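You operate a simulated robot arm through the tools that you are given. There is no shell and no other tool. Be economical: measure what you need, move in short steps, check, and stop when the job is done.

Carry out the task below with a simulated two-armed robot. There is one attempt and no reset: what you move stays moved.

JOB
Light lamp 1 of the test box with the grey switch module.
Fine: the box is on, switch it off first; click the module into slot 1 before switching on again; flip its rocker on; leave the other modules and the rest.

The check looks at the end state, three seconds after you hand in, the way a careful person would. Anything else that was tipped, shoved, dropped, spilled or broken makes it a failure.

ROBOT AND FRAMES
Two 7-joint arms with fingered hands on one trunk, on a base that drives. Base frame: it is fixed to the floor where the robot stands at the start and does not move with it; the origin is under the middle of the robot, x ahead of it, y to its left, z up. Lengths are in m, angles in rad, forces in N, time in s.
The left shoulder is at the start at [0.014, 0.174, 1.169], the right one opposite. With the tool pointing down near the work surface each hand reaches from about 0.1 to 0.64 m from the robot's upright axis, wherever it stands, measured 20 degrees to its own side. Places, roughly: black dial knob [0.9, 0.3, 0.8]; black module rocker [0.8, 0.5, 1]; blue plate button [0.5, -0.3, 0.8]; frame of the test box [0.5, 0, 0.9]; gold module rocker [0.8, 0.5, 1]; green tone button [0.5, -0.5, 0.8]; grey module rocker [0.8, 0.1, 1]; left thumb screw [0.6, 0.3, 0.9]; light box switch [0.5, -0.4, 0.8]; right thumb screw [0.5, 0.1, 0.9]; side lever [0.5, -0.2, 0.8]; test box [0.6, -0.1, 0.9]; test box switch [0.5, -0.2, 0.9]; white dial knob [0.6, 0.2, 0.7]; white module rocker [0.8, 0.4, 1]; yellow cover button [0.6, -0.2, 0.9]. Payload 3.8 kg a hand.
The TCP of each hand is the grasp point between the finger pads, 0.026 m short of the fingertips. In the tool frame z runs along the fingers and y along their closing line. The gripper opens to 0.132 m. The gripper's body begins 0.073 m behind the TCP. The gripper is a hand of 3 fingers: y runs from the thumb to the fingers, the wrist lies at [0, 0, -0.224] in the tool frame, and closing takes about 1.5 s.
Orientation is told as [roll, pitch, yaw] about the base's x, y, z axes, in that order, counted from this pose: with the fingers straight down and closing along the base's y, the tool's x points along the base's -x, its y along +y and its z along -z.

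CONTROLS
- The arms move only by the tool arm_command. It takes "left_moves", "right_moves" or both (then of equal length, played together; a hand with none holds still); each is a list of rows, each a list of 7 numbers: the turn, a rotation vector about the tool's x, y, z in degrees, then the shift along the tool's x, y, z in m, then the gripper command, from -1 (shut) to 1 (fully open), values between in proportion. In form: [[ax, ay, az, dx, dy, dz, claw], ...]. A call has 1 to 20 rows; each row is the pose to reach, as a shift and turn from the pose commanded when the call began, along the tool's axes at that moment. Rows are played at 5 a second. More than 0.05 m and 0.15 rad between two rows, or a gripper value outside its range, and nothing of the call is played. A pose out of reach is approached as far as the arm can. The call stops where the force on the tool passes 40 N (or 10 N more than at its start, if that is more) or the arm is blocked; 0.2 s more then pass. Each finger travels about 0.108 m/s and halts on what it meets, pressing with about 30 N; the grip force reading is that of the motor and also rises with nothing between the fingers. The clock runs only during rows and for 0.2 s after the last one: add rows that repeat a pose to give the fingers time. It gives the time, the measured TCP pose, the force on the tool (base axes), the opening and the grip force at its end, in the units of the frame above (readings bear some noise), with the torque about the TCP (base axes, N m) and any sound that the robot's microphone picked up.
- Cameras (640 x 400 px; columns grow to the right, rows downward): "scene" is now at [0.1943, 0.0121, 1.1049]; the picture's right is [0.16, -0.99, 0.00], its down [0.09, 0.01, -1.00] and it looks along [0.98, 0.16, 0.09] (base axes); focal length 214 px, centre (320, 200). "left" rides on the left gripper at [-0.062, 0.003, -0.092] in its tool frame; the picture's right is [-0.05, -1.00, 0.00], its down [0.83, -0.04, -0.56] and it looks along [0.55, -0.03, 0.83] (tool axes); focal length 230 px, centre (320, 200). "right" rides on the right gripper at [0.061, 0.003, -0.092] in its tool frame; the picture's right is [-0.05, 1.00, 0.00], its down [-0.83, -0.04, -0.55] and it looks along [-0.55, -0.03, 0.83] (tool axes); focal length 230 px, centre (320, 200). There is no depth. A picture from a camera that has moved, and an enlarged one, comes with that camera's place and axes in the base frame and with its lens.
- get_image(camera): a new picture of that camera. The clock stands still meanwhile.
- raise_lower(by): slides the trunk up (or, below 0, down) by that many m; the arms and the scene camera ride with it, the base frame stays. It gives what a move gives, with no picture.
- base_move(legs): drives the robot by 1 to 6 legs, each [ahead, left, turn to the left] in m, m and rad, along the robot's own axes; the way and the turn of a leg run together, so that a leg with both is an arc; at most 1.5 m and 3.142 rad a leg. The arms and the cameras ride along, it lands a little off, and it stops where it bumps. It gives what a move gives.
- set_grasp(shape, hand): the hand has 3 fingers and takes this shape, open, in about a second: jaw (thumb against the fingers, like two jaws); tri (thumb and two fingers); tip (a fingertip pinch); poke (one finger out to press); point (the index stretched); flat (the hand flat); cup (the hand cupped); fist (a fist). The gripper value then closes the fingers along that shape, each until it touches; the sizes above hold for jaw. It gives what a move gives, with no picture.
- pan_tilt(pan, tilt): turns the head with the scene camera to pan (to the left, within 1.047 rad either way) and tilt (down, from -0.506 to 1.204), counted from straight ahead of the robot. It gives what a move gives.
- inspect(camera, box): a new picture of the part [left, top, right, bottom] of that camera's present view, enlarged. The clock stands still meanwhile.
- sign_off(): hands the job in; it is judged then, once.

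Work in short steps. Places have to be worked out from the pictures, the camera data and where the tool is seen: move nearer, look again, correct. Check each grasp and each placing, and mend what went wrong. You have 120 turns and 108 pictures in all, those below and enlarged ones among them. Open the grippers and draw the arms clear of the work before you hand the job in, unless the task says otherwise; then end with one line.

The tools are called after "Call:" by a JSON object that holds its "op" and its "data". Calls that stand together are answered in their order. arm_command: Moves the arms, as the interface text tells. Its arguments: {"type":"object","properties":{"left_moves":{"type":"array","items":{"type":"array","items":{"type":"number"}}},"right_moves":{"type":"array","items":{"type":"array","items":{"type":"number"}}}},"required":[]} The other tools are called the same way: raise_lower (by) slides the trunk up or down; set_grasp (shape, hand) gives the hand a shape; base_move (legs) drives the base; pan_tilt (pan, tilt) turns the head that bears the scene camera; get_image (camera) takes a picture; inspect (camera, box) takes an enlarged picture of a part of a camera's view; sign_off () hands the job in.

At the start:

```text
time_s: 0.0
left_eef_pos: [0.2263, 0.202, 1.364]
left_ee_rot: [-0.003, -0.002, 0.0]
left_ft_force: [0.6, 0.3, -0.4]
left_moment: [0.03, -0.01, -0.02]
left_width: 0.132
left_gripper_force: 0.2
left_shape: jaw
right_eef_pos: [0.3713, -0.0214, 1.0001]
right_ee_rot: [-0.002, -0.003, -0.002]
right_ft_force: [1.1, 0.1, -0.3]
right_moment: [-0.02, 0.01, -0.01]
right_width: 0.1318
right_gripper_force: 0.0
right_shape: jaw
trunk travel left (down, up): [-0.468, 0.013]
robot x, y, heading: [-0.0006, 0.0025, -0.005]
head pan, tilt: [0.157, -0.089]
```

scene: 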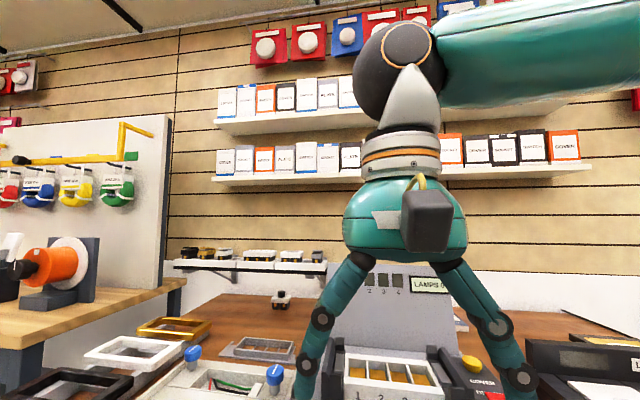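
right: 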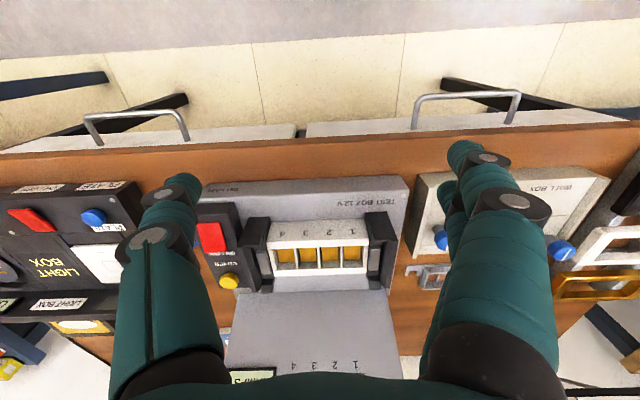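
left: 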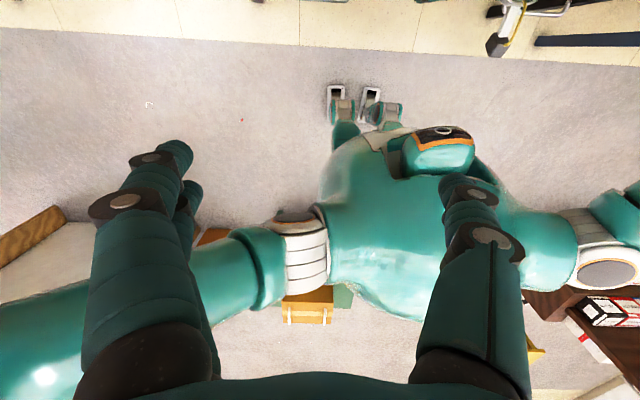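

The right hand blocks the view of the test box; I tilt the head down and look closer at the box and the module shelf.

Call:
{"op": "pan_tilt", "data": {"pan": 0.1, "tilt": 0.5}}

Call:
{"op": "inspect", "data": {"camera": "right", "box": [170, 160, 430, 400]}}

Call:
{"op": "get_image", "data": {"camera": "scene"}}

```text
time_s: 1.0
left_eef_pos: [0.2254, 0.2024, 1.3631]
left_ee_rot: [-0.004, 0.0, 0.001]
left_ft_force: [0.4, 0.5, 0.6]
left_moment: [-0.02, 0.0, 0.0]
left_width: 0.1321
left_gripper_force: 0.0
left_shape: jaw
right_eef_pos: [0.3711, -0.0214, 1.0002]
right_ee_rot: [0.002, 0.0, -0.002]
right_ft_force: [-0.5, -0.3, 0.1]
right_moment: [0.0, 0.0, 0.02]
right_width: 0.132
right_gripper_force: 0.1
right_shape: jaw
trunk travel left (down, up): [-0.468, 0.013]
robot x, y, heading: [-0.0023, -0.0021, 0.003]
head pan, tilt: [0.099, 0.499]
```

```text
1.67 times, centred on (300, 280) of right
camera zoom: at [0.308, -0.0179, 1.0925], right [0.05, 1.0, 0.0], down [0.83, -0.04, 0.56], along [0.56, -0.03, -0.83], focal length 384 px, centre (353, 67)
```

zoom: 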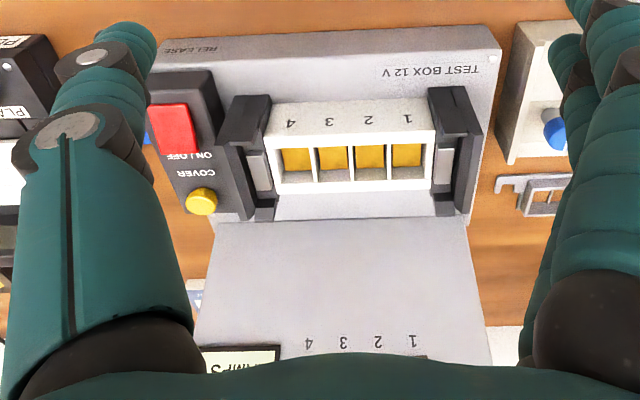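

```text
103 pictures are left
camera scene: at [0.1985, 0.0074, 1.051], right [0.1, -0.99, 0.0], down [-0.48, -0.05, -0.88], along [0.87, 0.09, -0.48], focal length 214 px, centre (320, 200)
```

scene: 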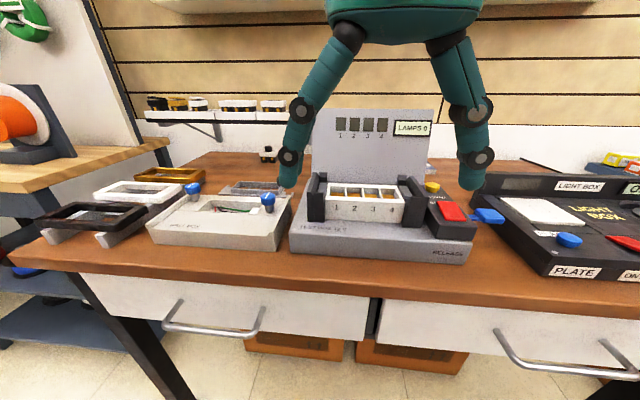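

I zoom in on the test box and the little grey module beyond it.

Call:
{"op": "inspect", "data": {"camera": "scene", "box": [270, 100, 510, 270]}}

Call:
{"op": "inspect", "data": {"camera": "scene", "box": [130, 80, 310, 200]}}

```text
2.35 times, centred on (390, 185) of scene
camera zoom: at [0.1985, 0.0074, 1.051], right [0.1, -0.99, 0.0], down [-0.48, -0.05, -0.88], along [0.87, 0.09, -0.48], focal length 505 px, centre (155, 235)
```

zoom: 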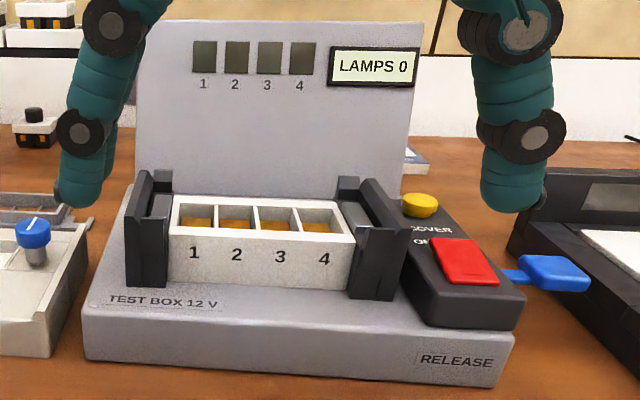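

```text
3.33 times, centred on (220, 140) of scene
camera zoom: at [0.1985, 0.0074, 1.051], right [0.1, -0.99, 0.0], down [-0.48, -0.05, -0.88], along [0.87, 0.09, -0.48], focal length 715 px, centre (653, 400)
```

zoom: 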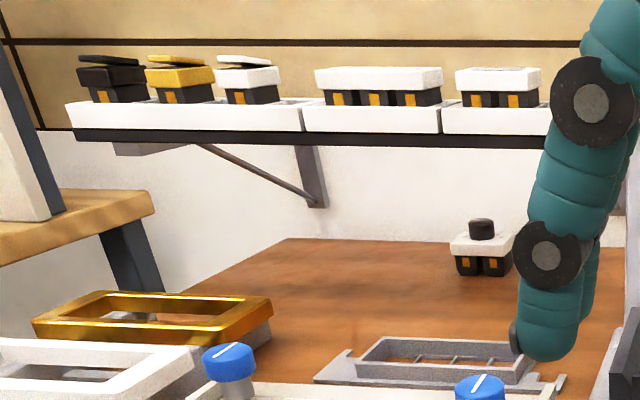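

The grey module is probably on the shelf behind the right arm. I move the right hand to the right and up, out of the view.

Call:
{"op": "arm_command", "data": {"right_moves": [[0, 0, 0, 0.02, -0.05, -0.02, 1], [0, 0, 0, 0.04, -0.09, -0.04, 1], [0, 0, 0, 0.06, -0.13, -0.05, 1], [0, 0, 0, 0.08, -0.17, -0.05, 1], [0, 0, 0, 0.1, -0.21, -0.05, 1], [0, 0, 0, 0.1, -0.25, -0.05, 1], [0, 0, 0, 0.1, -0.29, -0.05, 1]]}}

Call:
{"op": "pan_tilt", "data": {"pan": 0.1, "tilt": 0.3}}

Call:
{"op": "get_image", "data": {"camera": "scene"}}

Call:
{"op": "inspect", "data": {"camera": "scene", "box": [130, 60, 450, 260]}}

```text
refused: row 1 steps farther than a row can; nothing moved
```

```text
time_s: 1.7
left_eef_pos: [0.2258, 0.2034, 1.3638]
left_ee_rot: [-0.001, 0.0, 0.0]
left_ft_force: [0.5, 0.5, 0.7]
left_moment: [-0.02, 0.0, -0.03]
left_width: 0.132
left_gripper_force: 0.0
left_shape: jaw
right_eef_pos: [0.3712, -0.0219, 1.0004]
right_ee_rot: [-0.001, -0.002, -0.003]
right_ft_force: [-0.6, -0.1, 0.3]
right_moment: [0.02, 0.02, 0.01]
right_width: 0.132
right_gripper_force: 0.0
right_shape: jaw
trunk travel left (down, up): [-0.468, 0.013]
robot x, y, heading: [-0.0024, 0.0003, -0.001]
head pan, tilt: [0.099, 0.3]
```

```text
100 pictures are left
camera scene: at [0.2008, 0.0077, 1.0692], right [0.1, -1.0, 0.0], down [-0.29, -0.03, -0.96], along [0.95, 0.09, -0.3], focal length 214 px, centre (320, 200)
```

scene: 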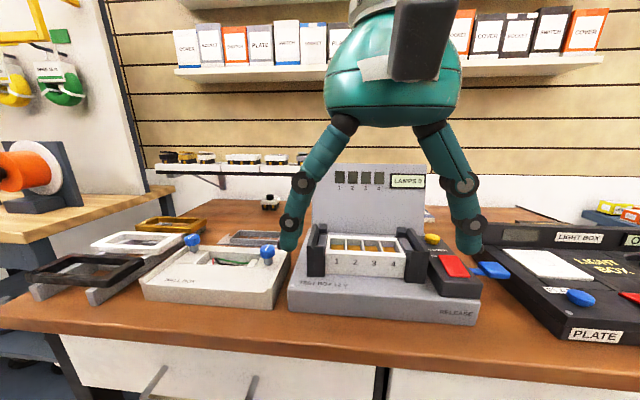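

```text
2.00 times, centred on (290, 160) of scene
camera zoom: at [0.2008, 0.0077, 1.0692], right [0.1, -1.0, 0.0], down [-0.29, -0.03, -0.96], along [0.95, 0.09, -0.3], focal length 429 px, centre (380, 280)
```

zoom: 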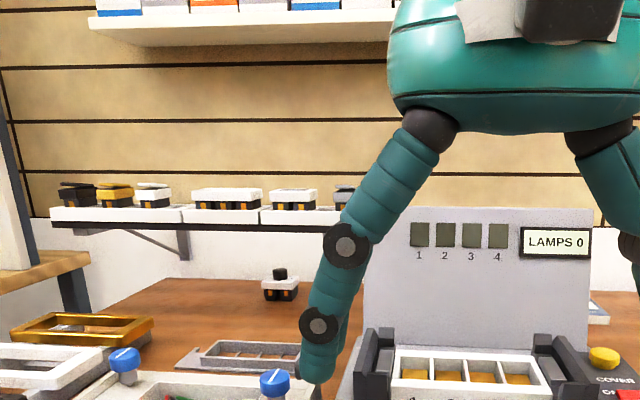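

Step limit applies to the combined path, so I redo it with smaller steps.

Call:
{"op": "arm_command", "data": {"right_moves": [[0, 0, 0, 0.01, -0.04, -0.01, 1], [0, 0, 0, 0.02, -0.08, -0.02, 1], [0, 0, 0, 0.03, -0.12, -0.03, 1], [0, 0, 0, 0.04, -0.16, -0.04, 1], [0, 0, 0, 0.05, -0.2, -0.05, 1], [0, 0, 0, 0.06, -0.24, -0.05, 1], [0, 0, 0, 0.07, -0.28, -0.05, 1]]}}

Call:
{"op": "get_image", "data": {"camera": "scene"}}

Call:
{"op": "inspect", "data": {"camera": "scene", "box": [220, 130, 380, 230]}}

```text
time_s: 3.3
left_eef_pos: [0.2232, 0.2022, 1.3644]
left_ee_rot: [-0.001, -0.001, 0.0]
left_ft_force: [0.3, 0.2, 0.2]
left_moment: [-0.04, -0.03, 0.01]
left_width: 0.1319
left_gripper_force: 0.1
left_shape: jaw
right_eef_pos: [0.2987, -0.3018, 1.0509]
right_ee_rot: [-0.001, -0.002, -0.001]
right_ft_force: [0.3, -0.2, 0.5]
right_moment: [-0.01, -0.02, 0.01]
right_width: 0.1319
right_gripper_force: 0.0
right_shape: jaw
trunk travel left (down, up): [-0.468, 0.013]
robot x, y, heading: [-0.0002, 0.0008, -0.002]
head pan, tilt: [0.099, 0.3]
```

```text
98 pictures are left
camera scene: at [0.1998, 0.0073, 1.0696], right [0.1, -0.99, 0.0], down [-0.29, -0.03, -0.96], along [0.95, 0.1, -0.29], focal length 214 px, centre (320, 200)
```

scene: 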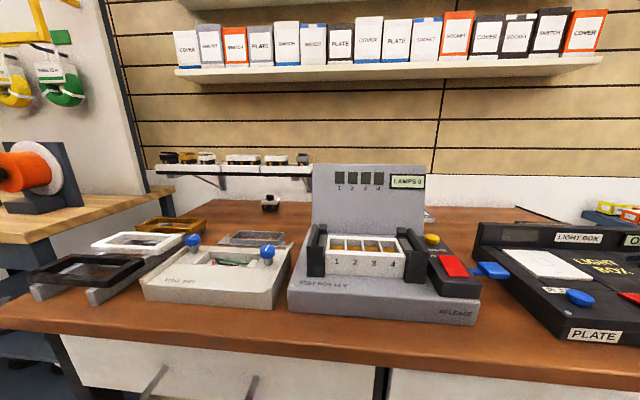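

```text
4.00 times, centred on (300, 180) of scene
camera zoom: at [0.1998, 0.0073, 1.0696], right [0.1, -0.99, 0.0], down [-0.29, -0.03, -0.96], along [0.95, 0.1, -0.29], focal length 858 px, centre (400, 280)
```

zoom: 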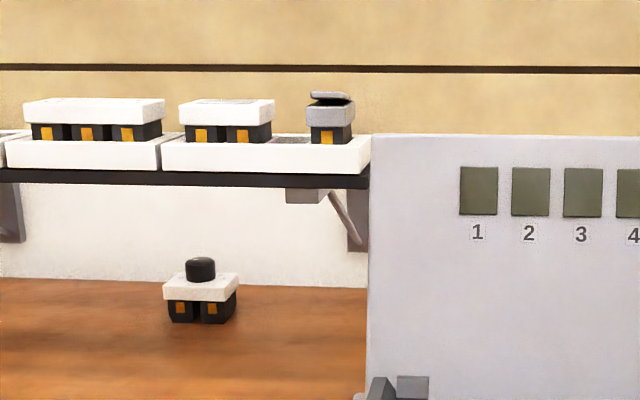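

The grey module sits on the right end of the shelf, around [0.8, 0.12, 1.0]. First the switch: I shape the right hand to poke and hover near the red switch to see it closely.

Call:
{"op": "set_grasp", "data": {"hand": "right", "shape": "poke"}}

Call:
{"op": "arm_command", "data": {"right_moves": [[0, 0, 0, -0.03, 0.03, 0, 1], [0, 0, 0, -0.06, 0.06, 0, 1], [0, 0, 0, -0.1, 0.09, 0, 1], [0, 0, 0, -0.12, 0.12, 0, 1], [0, 0, 0, -0.12, 0.12, 0, 1]]}}

Call:
{"op": "get_image", "data": {"camera": "right"}}

Call:
{"op": "get_image", "data": {"camera": "scene"}}

```text
time_s: 4.2
left_eef_pos: [0.2269, 0.2029, 1.3633]
left_ee_rot: [-0.003, 0.0, 0.0]
left_ft_force: [-0.3, -0.2, 0.0]
left_moment: [0.01, 0.0, 0.03]
left_width: 0.1318
left_gripper_force: 0.0
left_shape: jaw
right_eef_pos: [0.2996, -0.3013, 1.0513]
right_ee_rot: [-0.001, 0.001, -0.001]
right_ft_force: [-1.1, -0.6, -0.6]
right_moment: [0.0, 0.02, -0.04]
right_width: 0.0
right_gripper_force: 0.1
right_shape: poke
trunk travel left (down, up): [-0.468, 0.013]
robot x, y, heading: [-0.0037, -0.0021, 0.002]
head pan, tilt: [0.099, 0.3]
```

```text
time_s: 5.4
left_eef_pos: [0.2269, 0.2021, 1.3634]
left_ee_rot: [-0.001, 0.001, -0.001]
left_ft_force: [-0.3, 0.6, 0.5]
left_moment: [0.03, -0.01, -0.02]
left_width: 0.1317
left_gripper_force: 0.2
left_shape: jaw
right_eef_pos: [0.4207, -0.1811, 1.0511]
right_ee_rot: [0.001, -0.002, 0.0]
right_ft_force: [0.6, 0.2, -0.6]
right_moment: [0.01, 0.01, -0.01]
right_width: 0.0
right_gripper_force: 0.0
right_shape: poke
trunk travel left (down, up): [-0.468, 0.013]
robot x, y, heading: [-0.0041, 0.0001, 0.003]
head pan, tilt: [0.099, 0.3]
```

```text
96 pictures are left
camera right: at [0.358, -0.177, 1.1435], right [0.05, 1.0, 0.0], down [0.83, -0.04, 0.56], along [0.56, -0.03, -0.83], focal length 230 px, centre (320, 200)
```

right: 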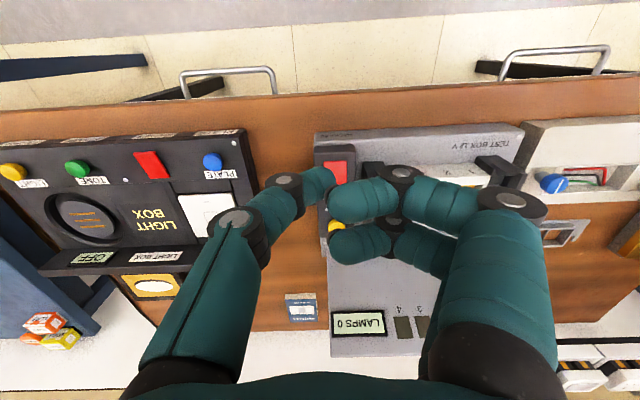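

```text
95 pictures are left
camera scene: at [0.2004, 0.0072, 1.0695], right [0.1, -1.0, 0.0], down [-0.29, -0.03, -0.96], along [0.95, 0.09, -0.3], focal length 214 px, centre (320, 200)
```

scene: 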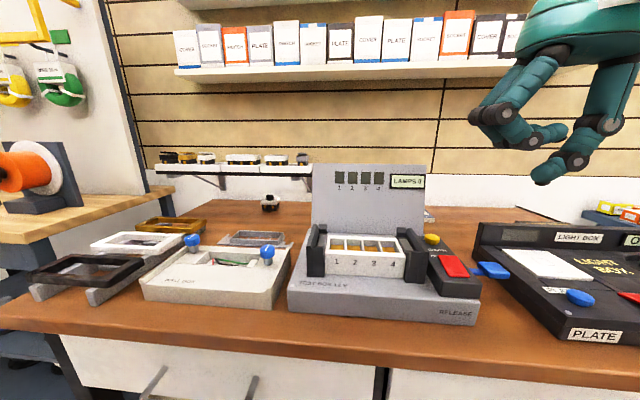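

I inspect the hand shape and the red switch's tilt.

Call:
{"op": "inspect", "data": {"camera": "scene", "box": [440, 60, 640, 200]}}

Call:
{"op": "inspect", "data": {"camera": "scene", "box": [400, 220, 520, 330]}}

Call:
{"op": "inspect", "data": {"camera": "right", "box": [270, 120, 430, 240]}}

```text
2.86 times, centred on (540, 130) of scene
camera zoom: at [0.2004, 0.0072, 1.0695], right [0.1, -1.0, 0.0], down [-0.29, -0.03, -0.96], along [0.95, 0.09, -0.3], focal length 613 px, centre (-309, 400)
```

zoom: 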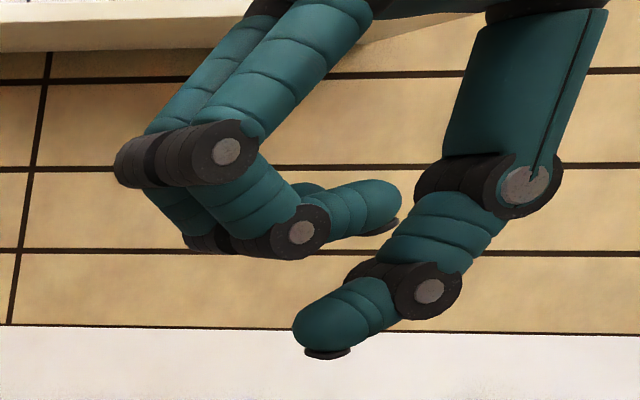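

```text
3.64 times, centred on (460, 275) of scene
camera zoom: at [0.2004, 0.0072, 1.0695], right [0.1, -1.0, 0.0], down [-0.29, -0.03, -0.96], along [0.95, 0.09, -0.3], focal length 780 px, centre (-189, -73)
```

zoom: 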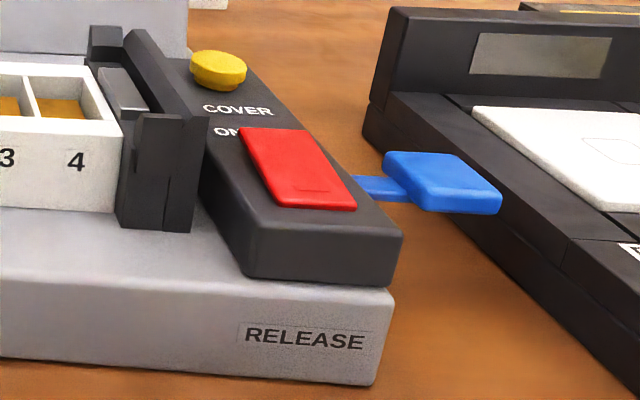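

```text
3.33 times, centred on (350, 180) of right
camera zoom: at [0.358, -0.177, 1.1435], right [0.05, 1.0, 0.0], down [0.83, -0.04, 0.56], along [0.56, -0.03, -0.83], focal length 767 px, centre (220, 267)
```

zoom: 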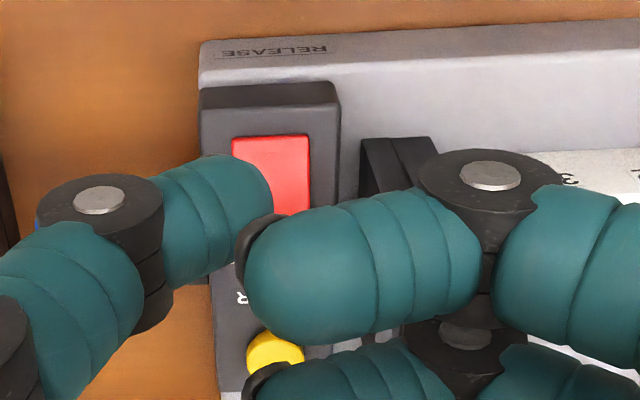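

Poke fingertip is under the TCP, 0.026 m beyond. The red switch triangulates to about [0.498, -0.167, 0.883]. I go over it for a closer unobstructed look at its tilt.

Call:
{"op": "arm_command", "data": {"right_moves": [[0, 0, 0, -0.03, 0.005, 0.01, 1], [0, 0, 0, -0.06, 0.01, 0.015, 1], [0, 0, 0, -0.09, 0.014, 0.02, 1], [0, 0, 0, -0.09, 0.014, 0.02, 1]]}}

Call:
{"op": "inspect", "data": {"camera": "right", "box": [220, 40, 420, 180]}}

Call:
{"op": "inspect", "data": {"camera": "scene", "box": [380, 150, 520, 320]}}

```text
time_s: 6.4
left_eef_pos: [0.2267, 0.2038, 1.3642]
left_ee_rot: [-0.003, 0.0, -0.001]
left_ft_force: [0.0, 0.1, -0.5]
left_moment: [0.01, -0.04, -0.05]
left_width: 0.1321
left_gripper_force: 0.1
left_shape: jaw
right_eef_pos: [0.5102, -0.1683, 1.0294]
right_ee_rot: [-0.001, -0.003, -0.001]
right_ft_force: [0.1, 0.2, 0.0]
right_moment: [0.0, -0.01, -0.02]
right_width: 0.0002
right_gripper_force: 0.2
right_shape: poke
trunk travel left (down, up): [-0.468, 0.013]
robot x, y, heading: [-0.0018, 0.0013, -0.001]
head pan, tilt: [0.099, 0.3]
```

```text
2.86 times, centred on (320, 110) of right
camera zoom: at [0.4482, -0.163, 1.1229], right [0.05, 1.0, 0.0], down [0.83, -0.04, 0.56], along [0.56, -0.03, -0.83], focal length 657 px, centre (320, 457)
```

zoom: 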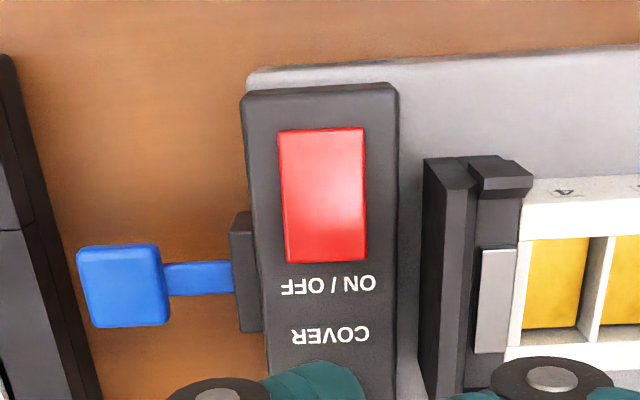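

```text
2.35 times, centred on (450, 235) of scene
camera zoom: at [0.2005, 0.0075, 1.0694], right [0.1, -1.0, 0.0], down [-0.29, -0.03, -0.96], along [0.95, 0.09, -0.3], focal length 505 px, centre (14, 118)
```

zoom: 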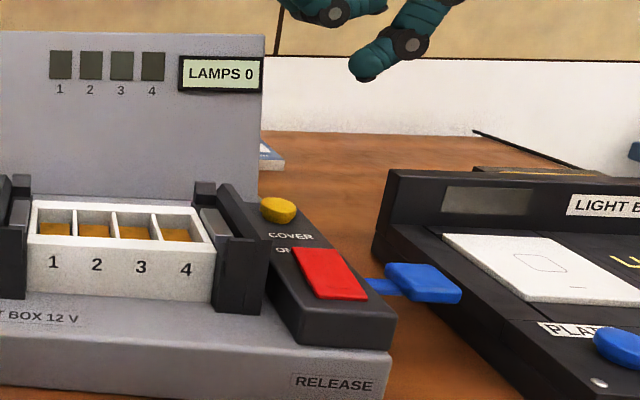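

The rocker spans x 0.479–0.524 at y≈-0.166. To keep the curled fingers off the clamp post, I yaw the hand 90° so they lie toward the robot.

Call:
{"op": "arm_command", "data": {"right_moves": [[0, 0, -8, 0, 0, 0, 1], [0, 0, -16, 0, 0, 0, 1], [0, 0, -24, 0, 0, 0, 1], [0, 0, -32, 0, 0, 0, 1], [0, 0, -40, 0, 0, 0, 1], [0, 0, -48, 0, 0, 0, 1], [0, 0, -56, 0, 0, 0, 1], [0, 0, -64, 0, 0, 0, 1], [0, 0, -72, 0, 0, 0, 1], [0, 0, -80, 0, 0, 0, 1], [0, 0, -88, 0, 0.002, 0.02, 1], [0, 0, -90, 0, 0.002, 0.05, 1], [0, 0, -90, 0, 0.002, 0.05, 1]]}}

Call:
{"op": "inspect", "data": {"camera": "scene", "box": [380, 150, 520, 320]}}

Call:
{"op": "get_image", "data": {"camera": "right"}}

```text
time_s: 9.2
left_eef_pos: [0.225, 0.203, 1.3636]
left_ee_rot: [-0.003, 0.0, 0.0]
left_ft_force: [0.6, 0.7, 0.2]
left_moment: [0.03, -0.03, 0.01]
left_width: 0.1319
left_gripper_force: 0.1
left_shape: jaw
right_eef_pos: [0.5094, -0.1671, 0.9811]
right_ee_rot: [-0.002, -0.001, 1.571]
right_ft_force: [-0.5, -0.1, 0.3]
right_moment: [0.0, 0.03, 0.0]
right_width: 0.0001
right_gripper_force: 0.1
right_shape: poke
trunk travel left (down, up): [-0.468, 0.013]
robot x, y, heading: [0.0006, 0.001, -0.0]
head pan, tilt: [0.099, 0.3]
```

```text
2.35 times, centred on (450, 235) of scene
camera zoom: at [0.2007, 0.0078, 1.0694], right [0.1, -1.0, 0.0], down [-0.29, -0.03, -0.96], along [0.95, 0.09, -0.3], focal length 505 px, centre (14, 118)
```

zoom: 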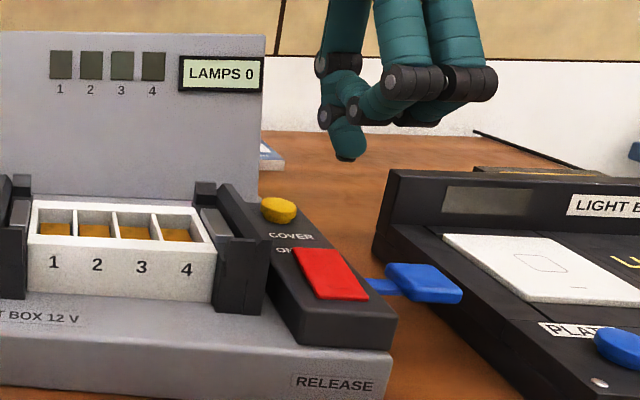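

```text
88 pictures are left
camera right: at [0.5055, -0.2269, 1.073], right [-1.0, 0.05, 0.0], down [0.04, 0.83, 0.56], along [0.03, 0.55, -0.83], focal length 230 px, centre (320, 200)
```

right: 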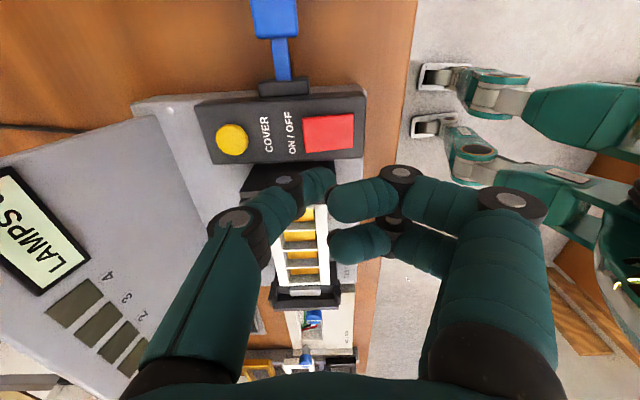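

I zoom on the switch from this side view to read its tilt.

Call:
{"op": "inspect", "data": {"camera": "right", "box": [190, 70, 390, 195]}}

```text
3.20 times, centred on (290, 132) of right
camera zoom: at [0.5055, -0.2269, 1.073], right [-1.0, 0.05, 0.0], down [0.04, 0.83, 0.56], along [0.03, 0.55, -0.83], focal length 736 px, centre (416, 416)
```

zoom: 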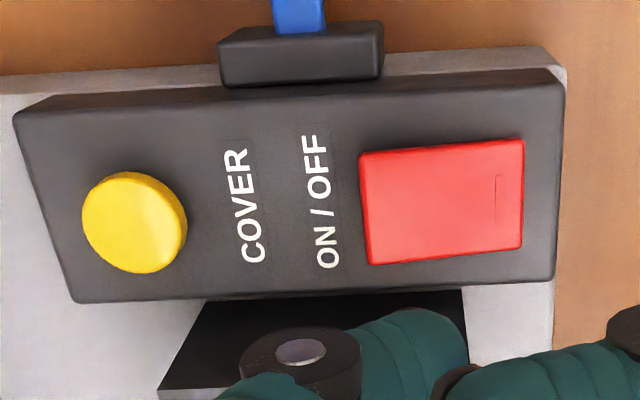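

The far end of the rocker stands up (near end with the "I" mark is pressed = on), so I press the far end at x≈0.517, lowering gradually.

Call:
{"op": "arm_command", "data": {"right_moves": [[0, 0, 0, 0, -0.008, 0.03, 1], [0, 0, 0, 0, -0.008, 0.055, 1], [0, 0, 0, 0, -0.008, 0.063, 1], [0, 0, 0, 0, -0.008, 0.068, 1], [0, 0, 0, 0, -0.008, 0.073, 1], [0, 0, 0, 0, -0.008, 0.077, 1]]}}

Call:
{"op": "inspect", "data": {"camera": "scene", "box": [380, 150, 520, 320]}}

```text
time_s: 10.6
left_eef_pos: [0.2258, 0.2028, 1.3643]
left_ee_rot: [-0.002, 0.0, 0.0]
left_ft_force: [0.0, 0.7, 0.2]
left_moment: [0.01, -0.04, 0.0]
left_width: 0.1319
left_gripper_force: 0.1
left_shape: jaw
right_eef_pos: [0.5184, -0.1666, 0.9048]
right_ee_rot: [-0.003, 0.001, 1.568]
right_ft_force: [0.1, -1.1, 5.4]
right_moment: [-0.02, -0.02, 0.01]
right_width: 0.0
right_gripper_force: 0.0
right_shape: poke
trunk travel left (down, up): [-0.468, 0.013]
robot x, y, heading: [0.001, 0.0019, -0.005]
head pan, tilt: [0.099, 0.3]
```

```text
2.35 times, centred on (450, 235) of scene
camera zoom: at [0.2006, 0.0077, 1.0696], right [0.1, -1.0, 0.0], down [-0.29, -0.03, -0.96], along [0.95, 0.09, -0.3], focal length 505 px, centre (14, 118)
```

zoom: 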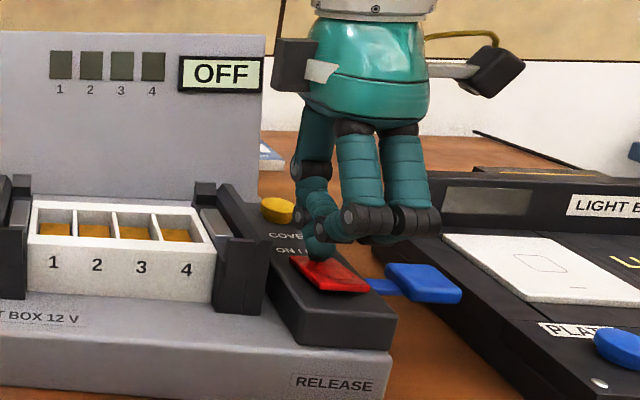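

Display reads OFF. I retract upward and rotate the hand back.

Call:
{"op": "arm_command", "data": {"right_moves": [[0, 0, 0, 0, 0, -0.04, 1], [0, 0, 0, 0, 0, -0.08, 1], [0, 0, 0, 0, 0.0, -0.12, 1], [0, 0, 8, 0, 0.02, -0.15, 1], [0, 0, 16, 0, 0.04, -0.18, 1], [0, 0, 24, 0, 0.06, -0.2, 1], [0, 0, 32, 0, 0.08, -0.2, 1], [0, 0, 40, 0, 0.1, -0.2, 1], [0, 0, 48, 0, 0.1, -0.2, 1], [0, 0, 56, 0, 0.1, -0.2, 1], [0, 0, 64, 0, 0.1, -0.2, 1], [0, 0, 72, 0, 0.1, -0.2, 1], [0, 0, 80, 0, 0.1, -0.2, 1], [0, 0, 88, 0, 0.1, -0.2, 1], [0, 0, 90, 0, 0.1, -0.2, 1]]}}

Call:
{"op": "set_grasp", "data": {"hand": "right", "shape": "jaw"}}

Call:
{"op": "pan_tilt", "data": {"pan": 0.1, "tilt": 1.2}}

Call:
{"op": "get_image", "data": {"camera": "scene"}}

Call:
{"op": "get_image", "data": {"camera": "right"}}

```text
time_s: 13.8
left_eef_pos: [0.2257, 0.2033, 1.3626]
left_ee_rot: [-0.002, 0.0, 0.001]
left_ft_force: [0.2, -0.5, -0.8]
left_moment: [0.03, -0.02, 0.01]
left_width: 0.132
left_gripper_force: 0.1
left_shape: jaw
right_eef_pos: [0.4186, -0.1664, 1.1027]
right_ee_rot: [0.001, -0.001, -0.004]
right_ft_force: [0.4, 0.5, -0.4]
right_moment: [0.01, 0.0, 0.01]
right_width: 0.0
right_gripper_force: 0.0
right_shape: poke
trunk travel left (down, up): [-0.468, 0.013]
robot x, y, heading: [0.0003, -0.0013, -0.002]
head pan, tilt: [0.099, 0.3]
```

```text
time_s: 14.7
left_eef_pos: [0.2267, 0.2036, 1.363]
left_ee_rot: [-0.001, 0.0, -0.001]
left_ft_force: [0.5, -0.3, -0.3]
left_moment: [-0.03, -0.01, -0.01]
left_width: 0.1319
left_gripper_force: 0.0
left_shape: jaw
right_eef_pos: [0.418, -0.1659, 1.1017]
right_ee_rot: [0.0, -0.001, -0.002]
right_ft_force: [-0.1, -0.2, 0.0]
right_moment: [0.0, 0.01, -0.01]
right_width: 0.1317
right_gripper_force: 0.2
right_shape: jaw
trunk travel left (down, up): [-0.468, 0.013]
robot x, y, heading: [-0.0014, 0.0009, 0.002]
head pan, tilt: [0.099, 0.3]
```

```text
time_s: 15.9
left_eef_pos: [0.2267, 0.2023, 1.3644]
left_ee_rot: [-0.001, 0.001, 0.0]
left_ft_force: [0.7, 0.5, 0.6]
left_moment: [-0.03, -0.03, -0.01]
left_width: 0.1322
left_gripper_force: 0.1
left_shape: jaw
right_eef_pos: [0.4192, -0.1672, 1.1026]
right_ee_rot: [-0.001, -0.002, -0.003]
right_ft_force: [0.0, 0.3, 0.4]
right_moment: [0.0, 0.02, 0.04]
right_width: 0.1319
right_gripper_force: 0.0
right_shape: jaw
trunk travel left (down, up): [-0.468, 0.013]
robot x, y, heading: [-0.0019, 0.0024, 0.001]
head pan, tilt: [0.099, 1.201]
```

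```text
85 pictures are left
camera scene: at [0.1636, 0.004, 0.9973], right [0.1, -1.0, 0.0], down [-0.93, -0.09, -0.36], along [0.36, 0.04, -0.93], focal length 214 px, centre (320, 200)
```

scene: 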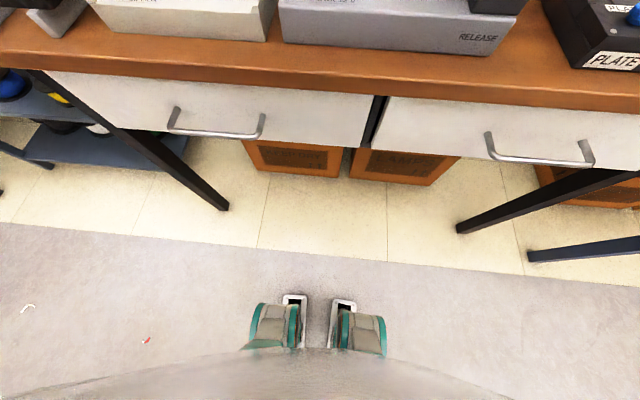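

```text
84 pictures are left
camera right: at [0.3557, -0.1621, 1.1955], right [0.05, 1.0, 0.0], down [0.83, -0.04, 0.56], along [0.56, -0.03, -0.83], focal length 230 px, centre (320, 200)
```

right: 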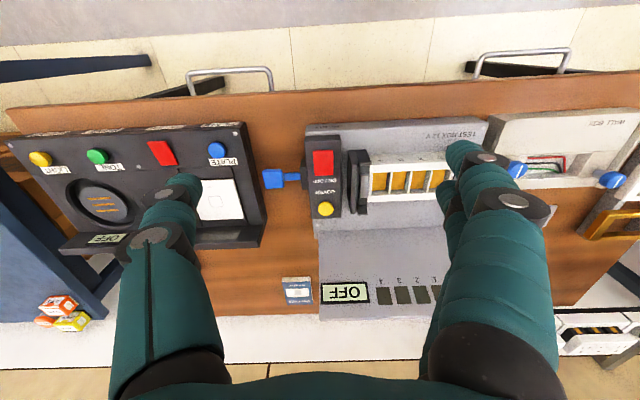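

Feet and body have room under and before the table; the table front is near x=0.42. I drive 0.15 ahead and 0.15 left so the right hand can reach the shelf, then look.

Call:
{"op": "base_move", "data": {"legs": [[0.0, 0.15, 0.0], [0.12, 0.0, 0.0]]}}

Call:
{"op": "pan_tilt", "data": {"pan": -0.2, "tilt": 0.2}}

Call:
{"op": "get_image", "data": {"camera": "scene"}}

Call:
{"op": "get_image", "data": {"camera": "right"}}

```text
time_s: 18.7
left_eef_pos: [0.3442, 0.3534, 1.3642]
left_ee_rot: [-0.002, -0.002, -0.002]
left_ft_force: [-0.7, -0.2, -0.2]
left_moment: [-0.03, 0.05, 0.03]
left_width: 0.1318
left_gripper_force: 0.0
left_shape: jaw
right_eef_pos: [0.5362, -0.0152, 1.1026]
right_ee_rot: [0.001, 0.0, -0.001]
right_ft_force: [0.0, -0.4, 0.4]
right_moment: [-0.01, 0.05, 0.0]
right_width: 0.1316
right_gripper_force: 0.0
right_shape: jaw
trunk travel left (down, up): [-0.468, 0.013]
robot x, y, heading: [0.1184, 0.1477, -0.003]
head pan, tilt: [0.099, 1.201]
```

```text
time_s: 20.0
left_eef_pos: [0.3434, 0.3533, 1.3645]
left_ee_rot: [-0.002, 0.0, -0.003]
left_ft_force: [-0.2, 0.3, -0.3]
left_moment: [-0.01, -0.02, -0.01]
left_width: 0.1318
left_gripper_force: 0.1
left_shape: jaw
right_eef_pos: [0.538, -0.0164, 1.1038]
right_ee_rot: [0.002, -0.003, -0.002]
right_ft_force: [0.0, -0.1, 0.7]
right_moment: [-0.03, -0.01, -0.04]
right_width: 0.1316
right_gripper_force: 0.0
right_shape: jaw
trunk travel left (down, up): [-0.468, 0.013]
robot x, y, heading: [0.1184, 0.1532, 0.002]
head pan, tilt: [-0.201, 0.201]
```

```text
83 pictures are left
camera scene: at [0.3175, 0.1303, 1.0785], right [-0.2, -0.98, 0.0], down [-0.2, 0.04, -0.98], along [0.96, -0.2, -0.2], focal length 214 px, centre (320, 200)
```

scene: 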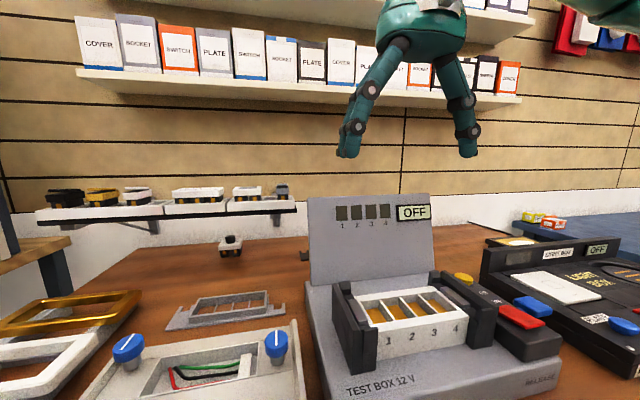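

```text
82 pictures are left
camera right: at [0.4739, -0.0118, 1.1956], right [0.05, 1.0, 0.0], down [0.83, -0.05, 0.56], along [0.56, -0.03, -0.83], focal length 230 px, centre (320, 200)
```

right: 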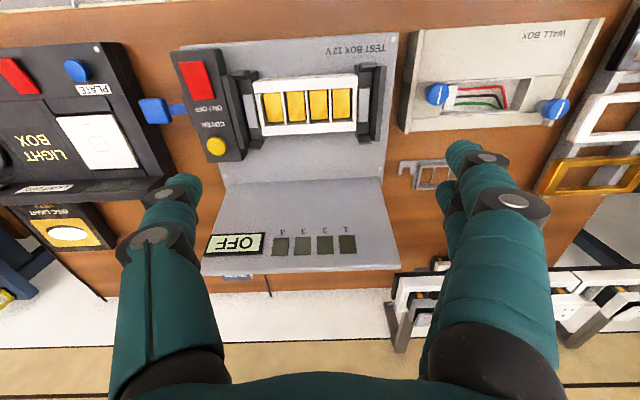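

Triangulated grey module: about [0.797, 0.119, 1.003]. I bring the right hand to [0.64, 0.115, 1.13], looking forward between its fingers at the module.

Call:
{"op": "arm_command", "data": {"right_moves": [[0, 0, 0, -0.025, 0.03, -0.01, 1], [0, 0, 0, -0.05, 0.06, -0.02, 1], [0, 0, 0, -0.075, 0.09, -0.03, 1], [0, 0, 0, -0.1, 0.12, -0.03, 1], [0, 0, 0, -0.1, 0.132, -0.03, 1], [0, 0, 0, -0.1, 0.132, -0.03, 1]]}}

Call:
{"op": "get_image", "data": {"camera": "right"}}

Call:
{"op": "inspect", "data": {"camera": "scene", "box": [180, 160, 320, 250]}}

```text
time_s: 21.4
left_eef_pos: [0.3453, 0.3541, 1.3642]
left_ee_rot: [-0.002, 0.0, -0.001]
left_ft_force: [0.0, 0.1, 0.6]
left_moment: [-0.02, 0.0, -0.01]
left_width: 0.132
left_gripper_force: 0.0
left_shape: jaw
right_eef_pos: [0.6371, 0.1147, 1.1345]
right_ee_rot: [0.0, -0.001, -0.003]
right_ft_force: [-0.1, 0.5, -0.4]
right_moment: [-0.01, 0.02, 0.02]
right_width: 0.1322
right_gripper_force: 0.1
right_shape: jaw
trunk travel left (down, up): [-0.468, 0.013]
robot x, y, heading: [0.1186, 0.1494, 0.003]
head pan, tilt: [-0.201, 0.201]
```

```text
81 pictures are left
camera right: at [0.5743, 0.1201, 1.227], right [0.05, 1.0, 0.0], down [0.83, -0.04, 0.56], along [0.56, -0.03, -0.83], focal length 230 px, centre (320, 200)
```

right: 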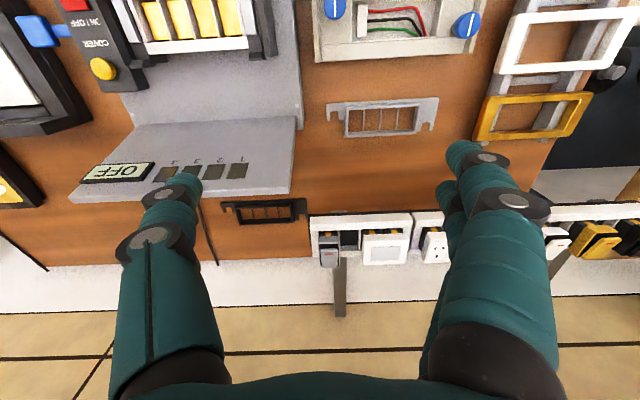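

```text
4.44 times, centred on (250, 205) of scene
camera zoom: at [0.3176, 0.1303, 1.0786], right [-0.2, -0.98, 0.0], down [-0.2, 0.04, -0.98], along [0.96, -0.2, -0.2], focal length 953 px, centre (631, 178)
```

zoom: 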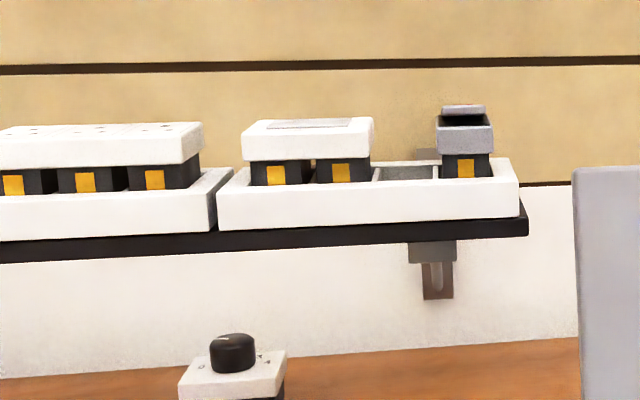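

Call:
{"op": "inspect", "data": {"camera": "right", "box": [280, 200, 440, 300]}}

Call:
{"op": "inspect", "data": {"camera": "right", "box": [90, 0, 290, 120]}}

```text
4.00 times, centred on (360, 250) of right
camera zoom: at [0.5743, 0.1201, 1.227], right [0.05, 1.0, 0.0], down [0.83, -0.04, 0.56], along [0.56, -0.03, -0.83], focal length 920 px, centre (160, 0)
```

zoom: 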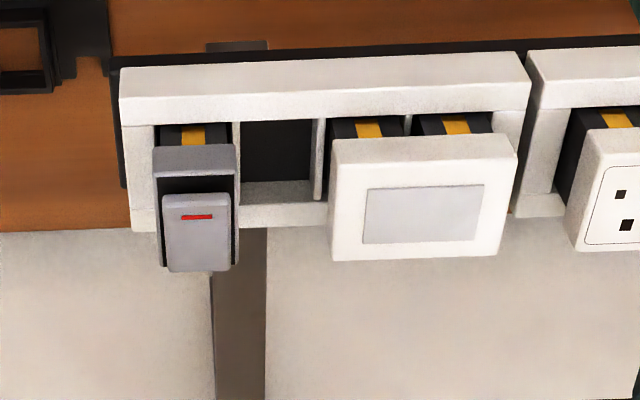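

```text
3.20 times, centred on (190, 60) of right
camera zoom: at [0.5743, 0.1201, 1.227], right [0.05, 1.0, 0.0], down [0.83, -0.04, 0.56], along [0.56, -0.03, -0.83], focal length 736 px, centre (736, 648)
```

zoom: 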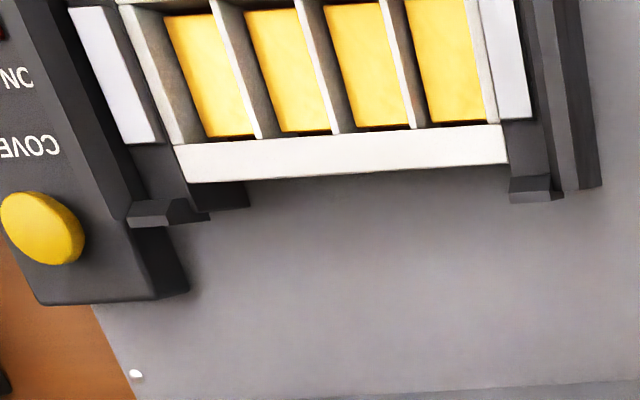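

I look at the box's frame and clamps closely from the scene camera to plan the insertion clearance.

Call:
{"op": "inspect", "data": {"camera": "scene", "box": [300, 240, 500, 385]}}

```text
2.76 times, centred on (400, 312) of scene
camera zoom: at [0.3176, 0.1303, 1.0786], right [-0.2, -0.98, 0.0], down [-0.2, 0.04, -0.98], along [0.96, -0.2, -0.2], focal length 592 px, centre (99, -110)
```

zoom: 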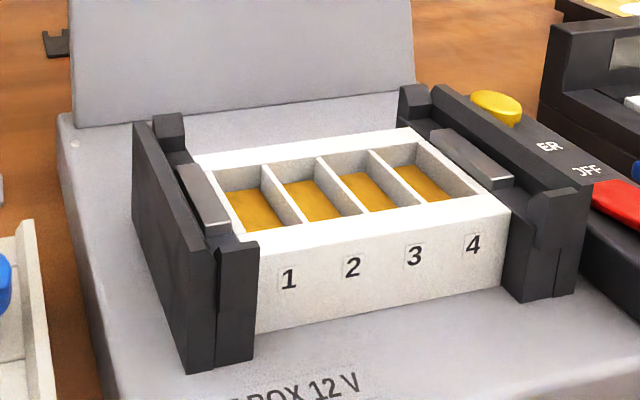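

Measured: grey cap spans x 0.778–0.833, y 0.118±0.0135, z 0.997–1.010; rocker's near end (with red mark) stands up = off. An upper shelf is at x≈0.83, z≈1.22, so I approach with a 15° forward tilt, fingers part open, stopping above the module.

Call:
{"op": "arm_command", "data": {"right_moves": [[0, -4, 0, -0.03, 0.003, 0, -0.15], [0, -8, 0, -0.06, 0.003, 0, -0.15], [0, -12, 0, -0.09, 0.003, 0.01, -0.15], [0, -15, 0, -0.12, 0.003, 0.02, -0.15], [0, -15, 0, -0.15, 0.003, 0.035, -0.15], [0, -15, 0, -0.163, 0.003, 0.05, -0.15], [0, -15, 0, -0.163, 0.003, 0.05, -0.15]]}}

Call:
{"op": "get_image", "data": {"camera": "right"}}

Call:
{"op": "inspect", "data": {"camera": "scene", "box": [180, 90, 400, 240]}}

```text
time_s: 23.0
left_eef_pos: [0.3446, 0.3524, 1.364]
left_ee_rot: [-0.002, 0.0, -0.002]
left_ft_force: [-0.1, -0.4, -0.2]
left_moment: [-0.03, -0.02, -0.02]
left_width: 0.132
left_gripper_force: 0.1
left_shape: jaw
right_eef_pos: [0.7951, 0.1138, 1.081]
right_ee_rot: [0.001, -0.263, -0.001]
right_ft_force: [-0.3, -0.1, 0.4]
right_moment: [0.03, 0.0, -0.02]
right_width: 0.0564
right_gripper_force: 0.0
right_shape: jaw
right hand out of reach, approached as far as the arm can: row 6, 7
trunk travel left (down, up): [-0.468, 0.013]
robot x, y, heading: [0.1198, 0.1495, -0.003]
head pan, tilt: [-0.201, 0.201]
```

```text
76 pictures are left
camera right: at [0.7097, 0.1191, 1.1549], right [0.05, 1.0, 0.01], down [0.66, -0.04, 0.75], along [0.75, -0.03, -0.66], focal length 230 px, centre (320, 200)
```

right: 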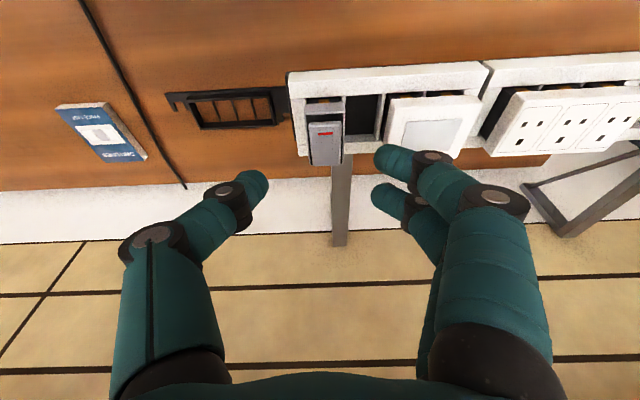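

```text
2.67 times, centred on (290, 165) of scene
camera zoom: at [0.3175, 0.1303, 1.0786], right [-0.2, -0.98, 0.0], down [-0.2, 0.04, -0.98], along [0.96, -0.2, -0.2], focal length 572 px, centre (400, 293)
```

zoom: 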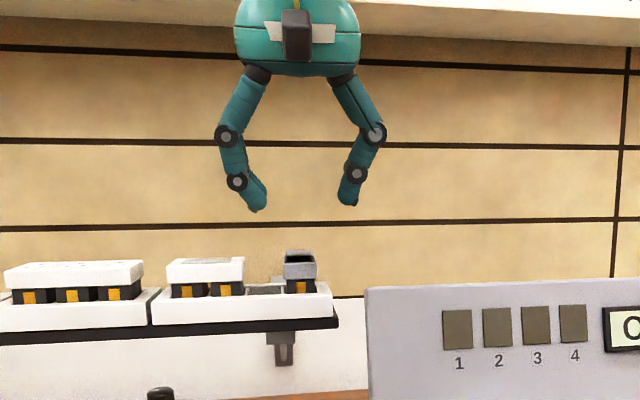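

Reach is at its limit here. I check the module position from this closer view.

Call:
{"op": "inspect", "data": {"camera": "right", "box": [260, 60, 420, 180]}}

```text
3.33 times, centred on (340, 120) of right
camera zoom: at [0.7097, 0.1191, 1.1549], right [0.05, 1.0, 0.01], down [0.66, -0.04, 0.75], along [0.75, -0.03, -0.66], focal length 767 px, centre (253, 467)
```

zoom: 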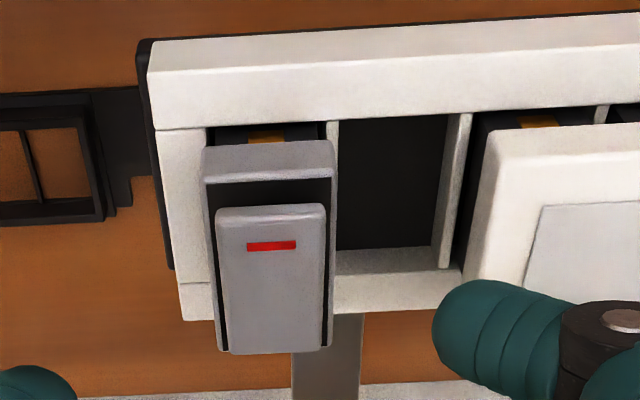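

Refined: cap x 0.789–0.833 (centre 0.811), y centre 0.1205, z 0.995–1.008. I drive 0.04 m further ahead for reach, hand staying above the modules.

Call:
{"op": "arm_command", "data": {"right_moves": [[0, 0, 0, 0.04, 0, 0, -0.15], [0, 0, 0, 0.05, 0, 0, -0.15]]}}

Call:
{"op": "base_move", "data": {"legs": [[0.05, 0.0, 0.0]]}}

```text
time_s: 23.6
left_eef_pos: [0.3424, 0.3553, 1.3638]
left_ee_rot: [-0.005, -0.001, -0.003]
left_ft_force: [-0.3, 0.6, -0.2]
left_moment: [-0.04, -0.03, -0.01]
left_width: 0.1316
left_gripper_force: 0.2
left_shape: jaw
right_eef_pos: [0.7434, 0.1151, 1.0697]
right_ee_rot: [-0.003, -0.263, -0.004]
right_ft_force: [-0.5, -0.4, -0.9]
right_moment: [-0.05, -0.01, -0.07]
right_width: 0.0561
right_gripper_force: 0.0
right_shape: jaw
trunk travel left (down, up): [-0.468, 0.013]
robot x, y, heading: [0.1205, 0.152, 0.001]
head pan, tilt: [-0.201, 0.201]
```

```text
time_s: 24.5
left_eef_pos: [0.3932, 0.3548, 1.3638]
left_ee_rot: [-0.002, 0.0, -0.002]
left_ft_force: [0.0, 0.7, 0.6]
left_moment: [-0.02, 0.02, -0.02]
left_width: 0.1319
left_gripper_force: 0.0
left_shape: jaw
right_eef_pos: [0.7946, 0.1147, 1.0699]
right_ee_rot: [0.001, -0.264, -0.001]
right_ft_force: [-0.1, -1.0, 0.1]
right_moment: [0.0, 0.02, -0.02]
right_width: 0.0563
right_gripper_force: 0.0
right_shape: jaw
trunk travel left (down, up): [-0.468, 0.013]
robot x, y, heading: [0.1717, 0.1526, -0.003]
head pan, tilt: [-0.201, 0.201]
```

I descend along the tool axis most of the way and check alignment.

Call:
{"op": "arm_command", "data": {"right_moves": [[0, 0, 0, 0, 0.006, 0.01, -0.15], [0, 0, 0, 0, 0.006, 0.025, -0.15], [0, 0, 0, 0, 0.006, 0.025, -0.15]]}}

Call:
{"op": "inspect", "data": {"camera": "right", "box": [200, 80, 440, 260]}}

Call:
{"op": "inspect", "data": {"camera": "scene", "box": [180, 110, 340, 220]}}

```text
time_s: 25.3
left_eef_pos: [0.3929, 0.3537, 1.3641]
left_ee_rot: [-0.001, -0.003, -0.001]
left_ft_force: [-1.0, 0.0, -0.7]
left_moment: [0.0, -0.01, 0.0]
left_width: 0.1315
left_gripper_force: 0.0
left_shape: jaw
right_eef_pos: [0.8018, 0.12, 1.0437]
right_ee_rot: [0.0, -0.261, 0.001]
right_ft_force: [-0.4, -0.7, 0.4]
right_moment: [0.01, 0.02, 0.02]
right_width: 0.056
right_gripper_force: 0.0
right_shape: jaw
trunk travel left (down, up): [-0.468, 0.013]
robot x, y, heading: [0.1685, 0.1545, -0.005]
head pan, tilt: [-0.201, 0.201]
```

```text
2.22 times, centred on (320, 170) of right
camera zoom: at [0.7167, 0.1248, 1.118], right [0.05, 1.0, 0.01], down [0.66, -0.04, 0.75], along [0.75, -0.03, -0.66], focal length 511 px, centre (320, 267)
```

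zoom: 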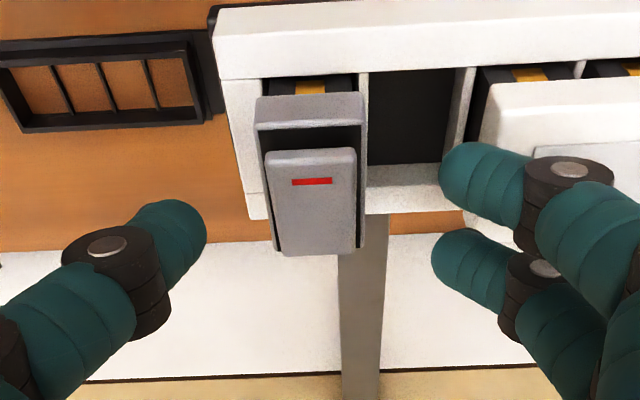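

```text
3.64 times, centred on (260, 165) of scene
camera zoom: at [0.3667, 0.1304, 1.0787], right [-0.2, -0.98, 0.0], down [-0.2, 0.04, -0.98], along [0.96, -0.2, -0.2], focal length 780 px, centre (538, 327)
```

zoom: 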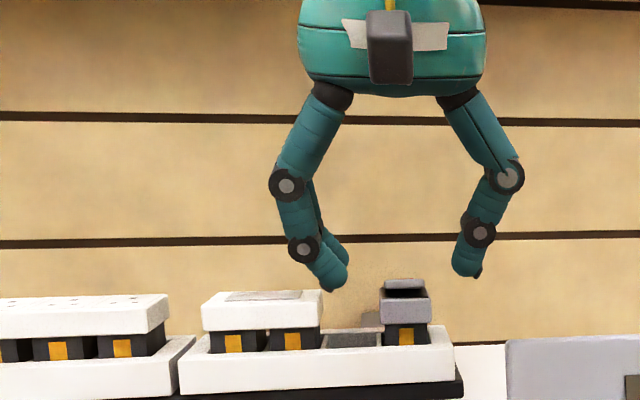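

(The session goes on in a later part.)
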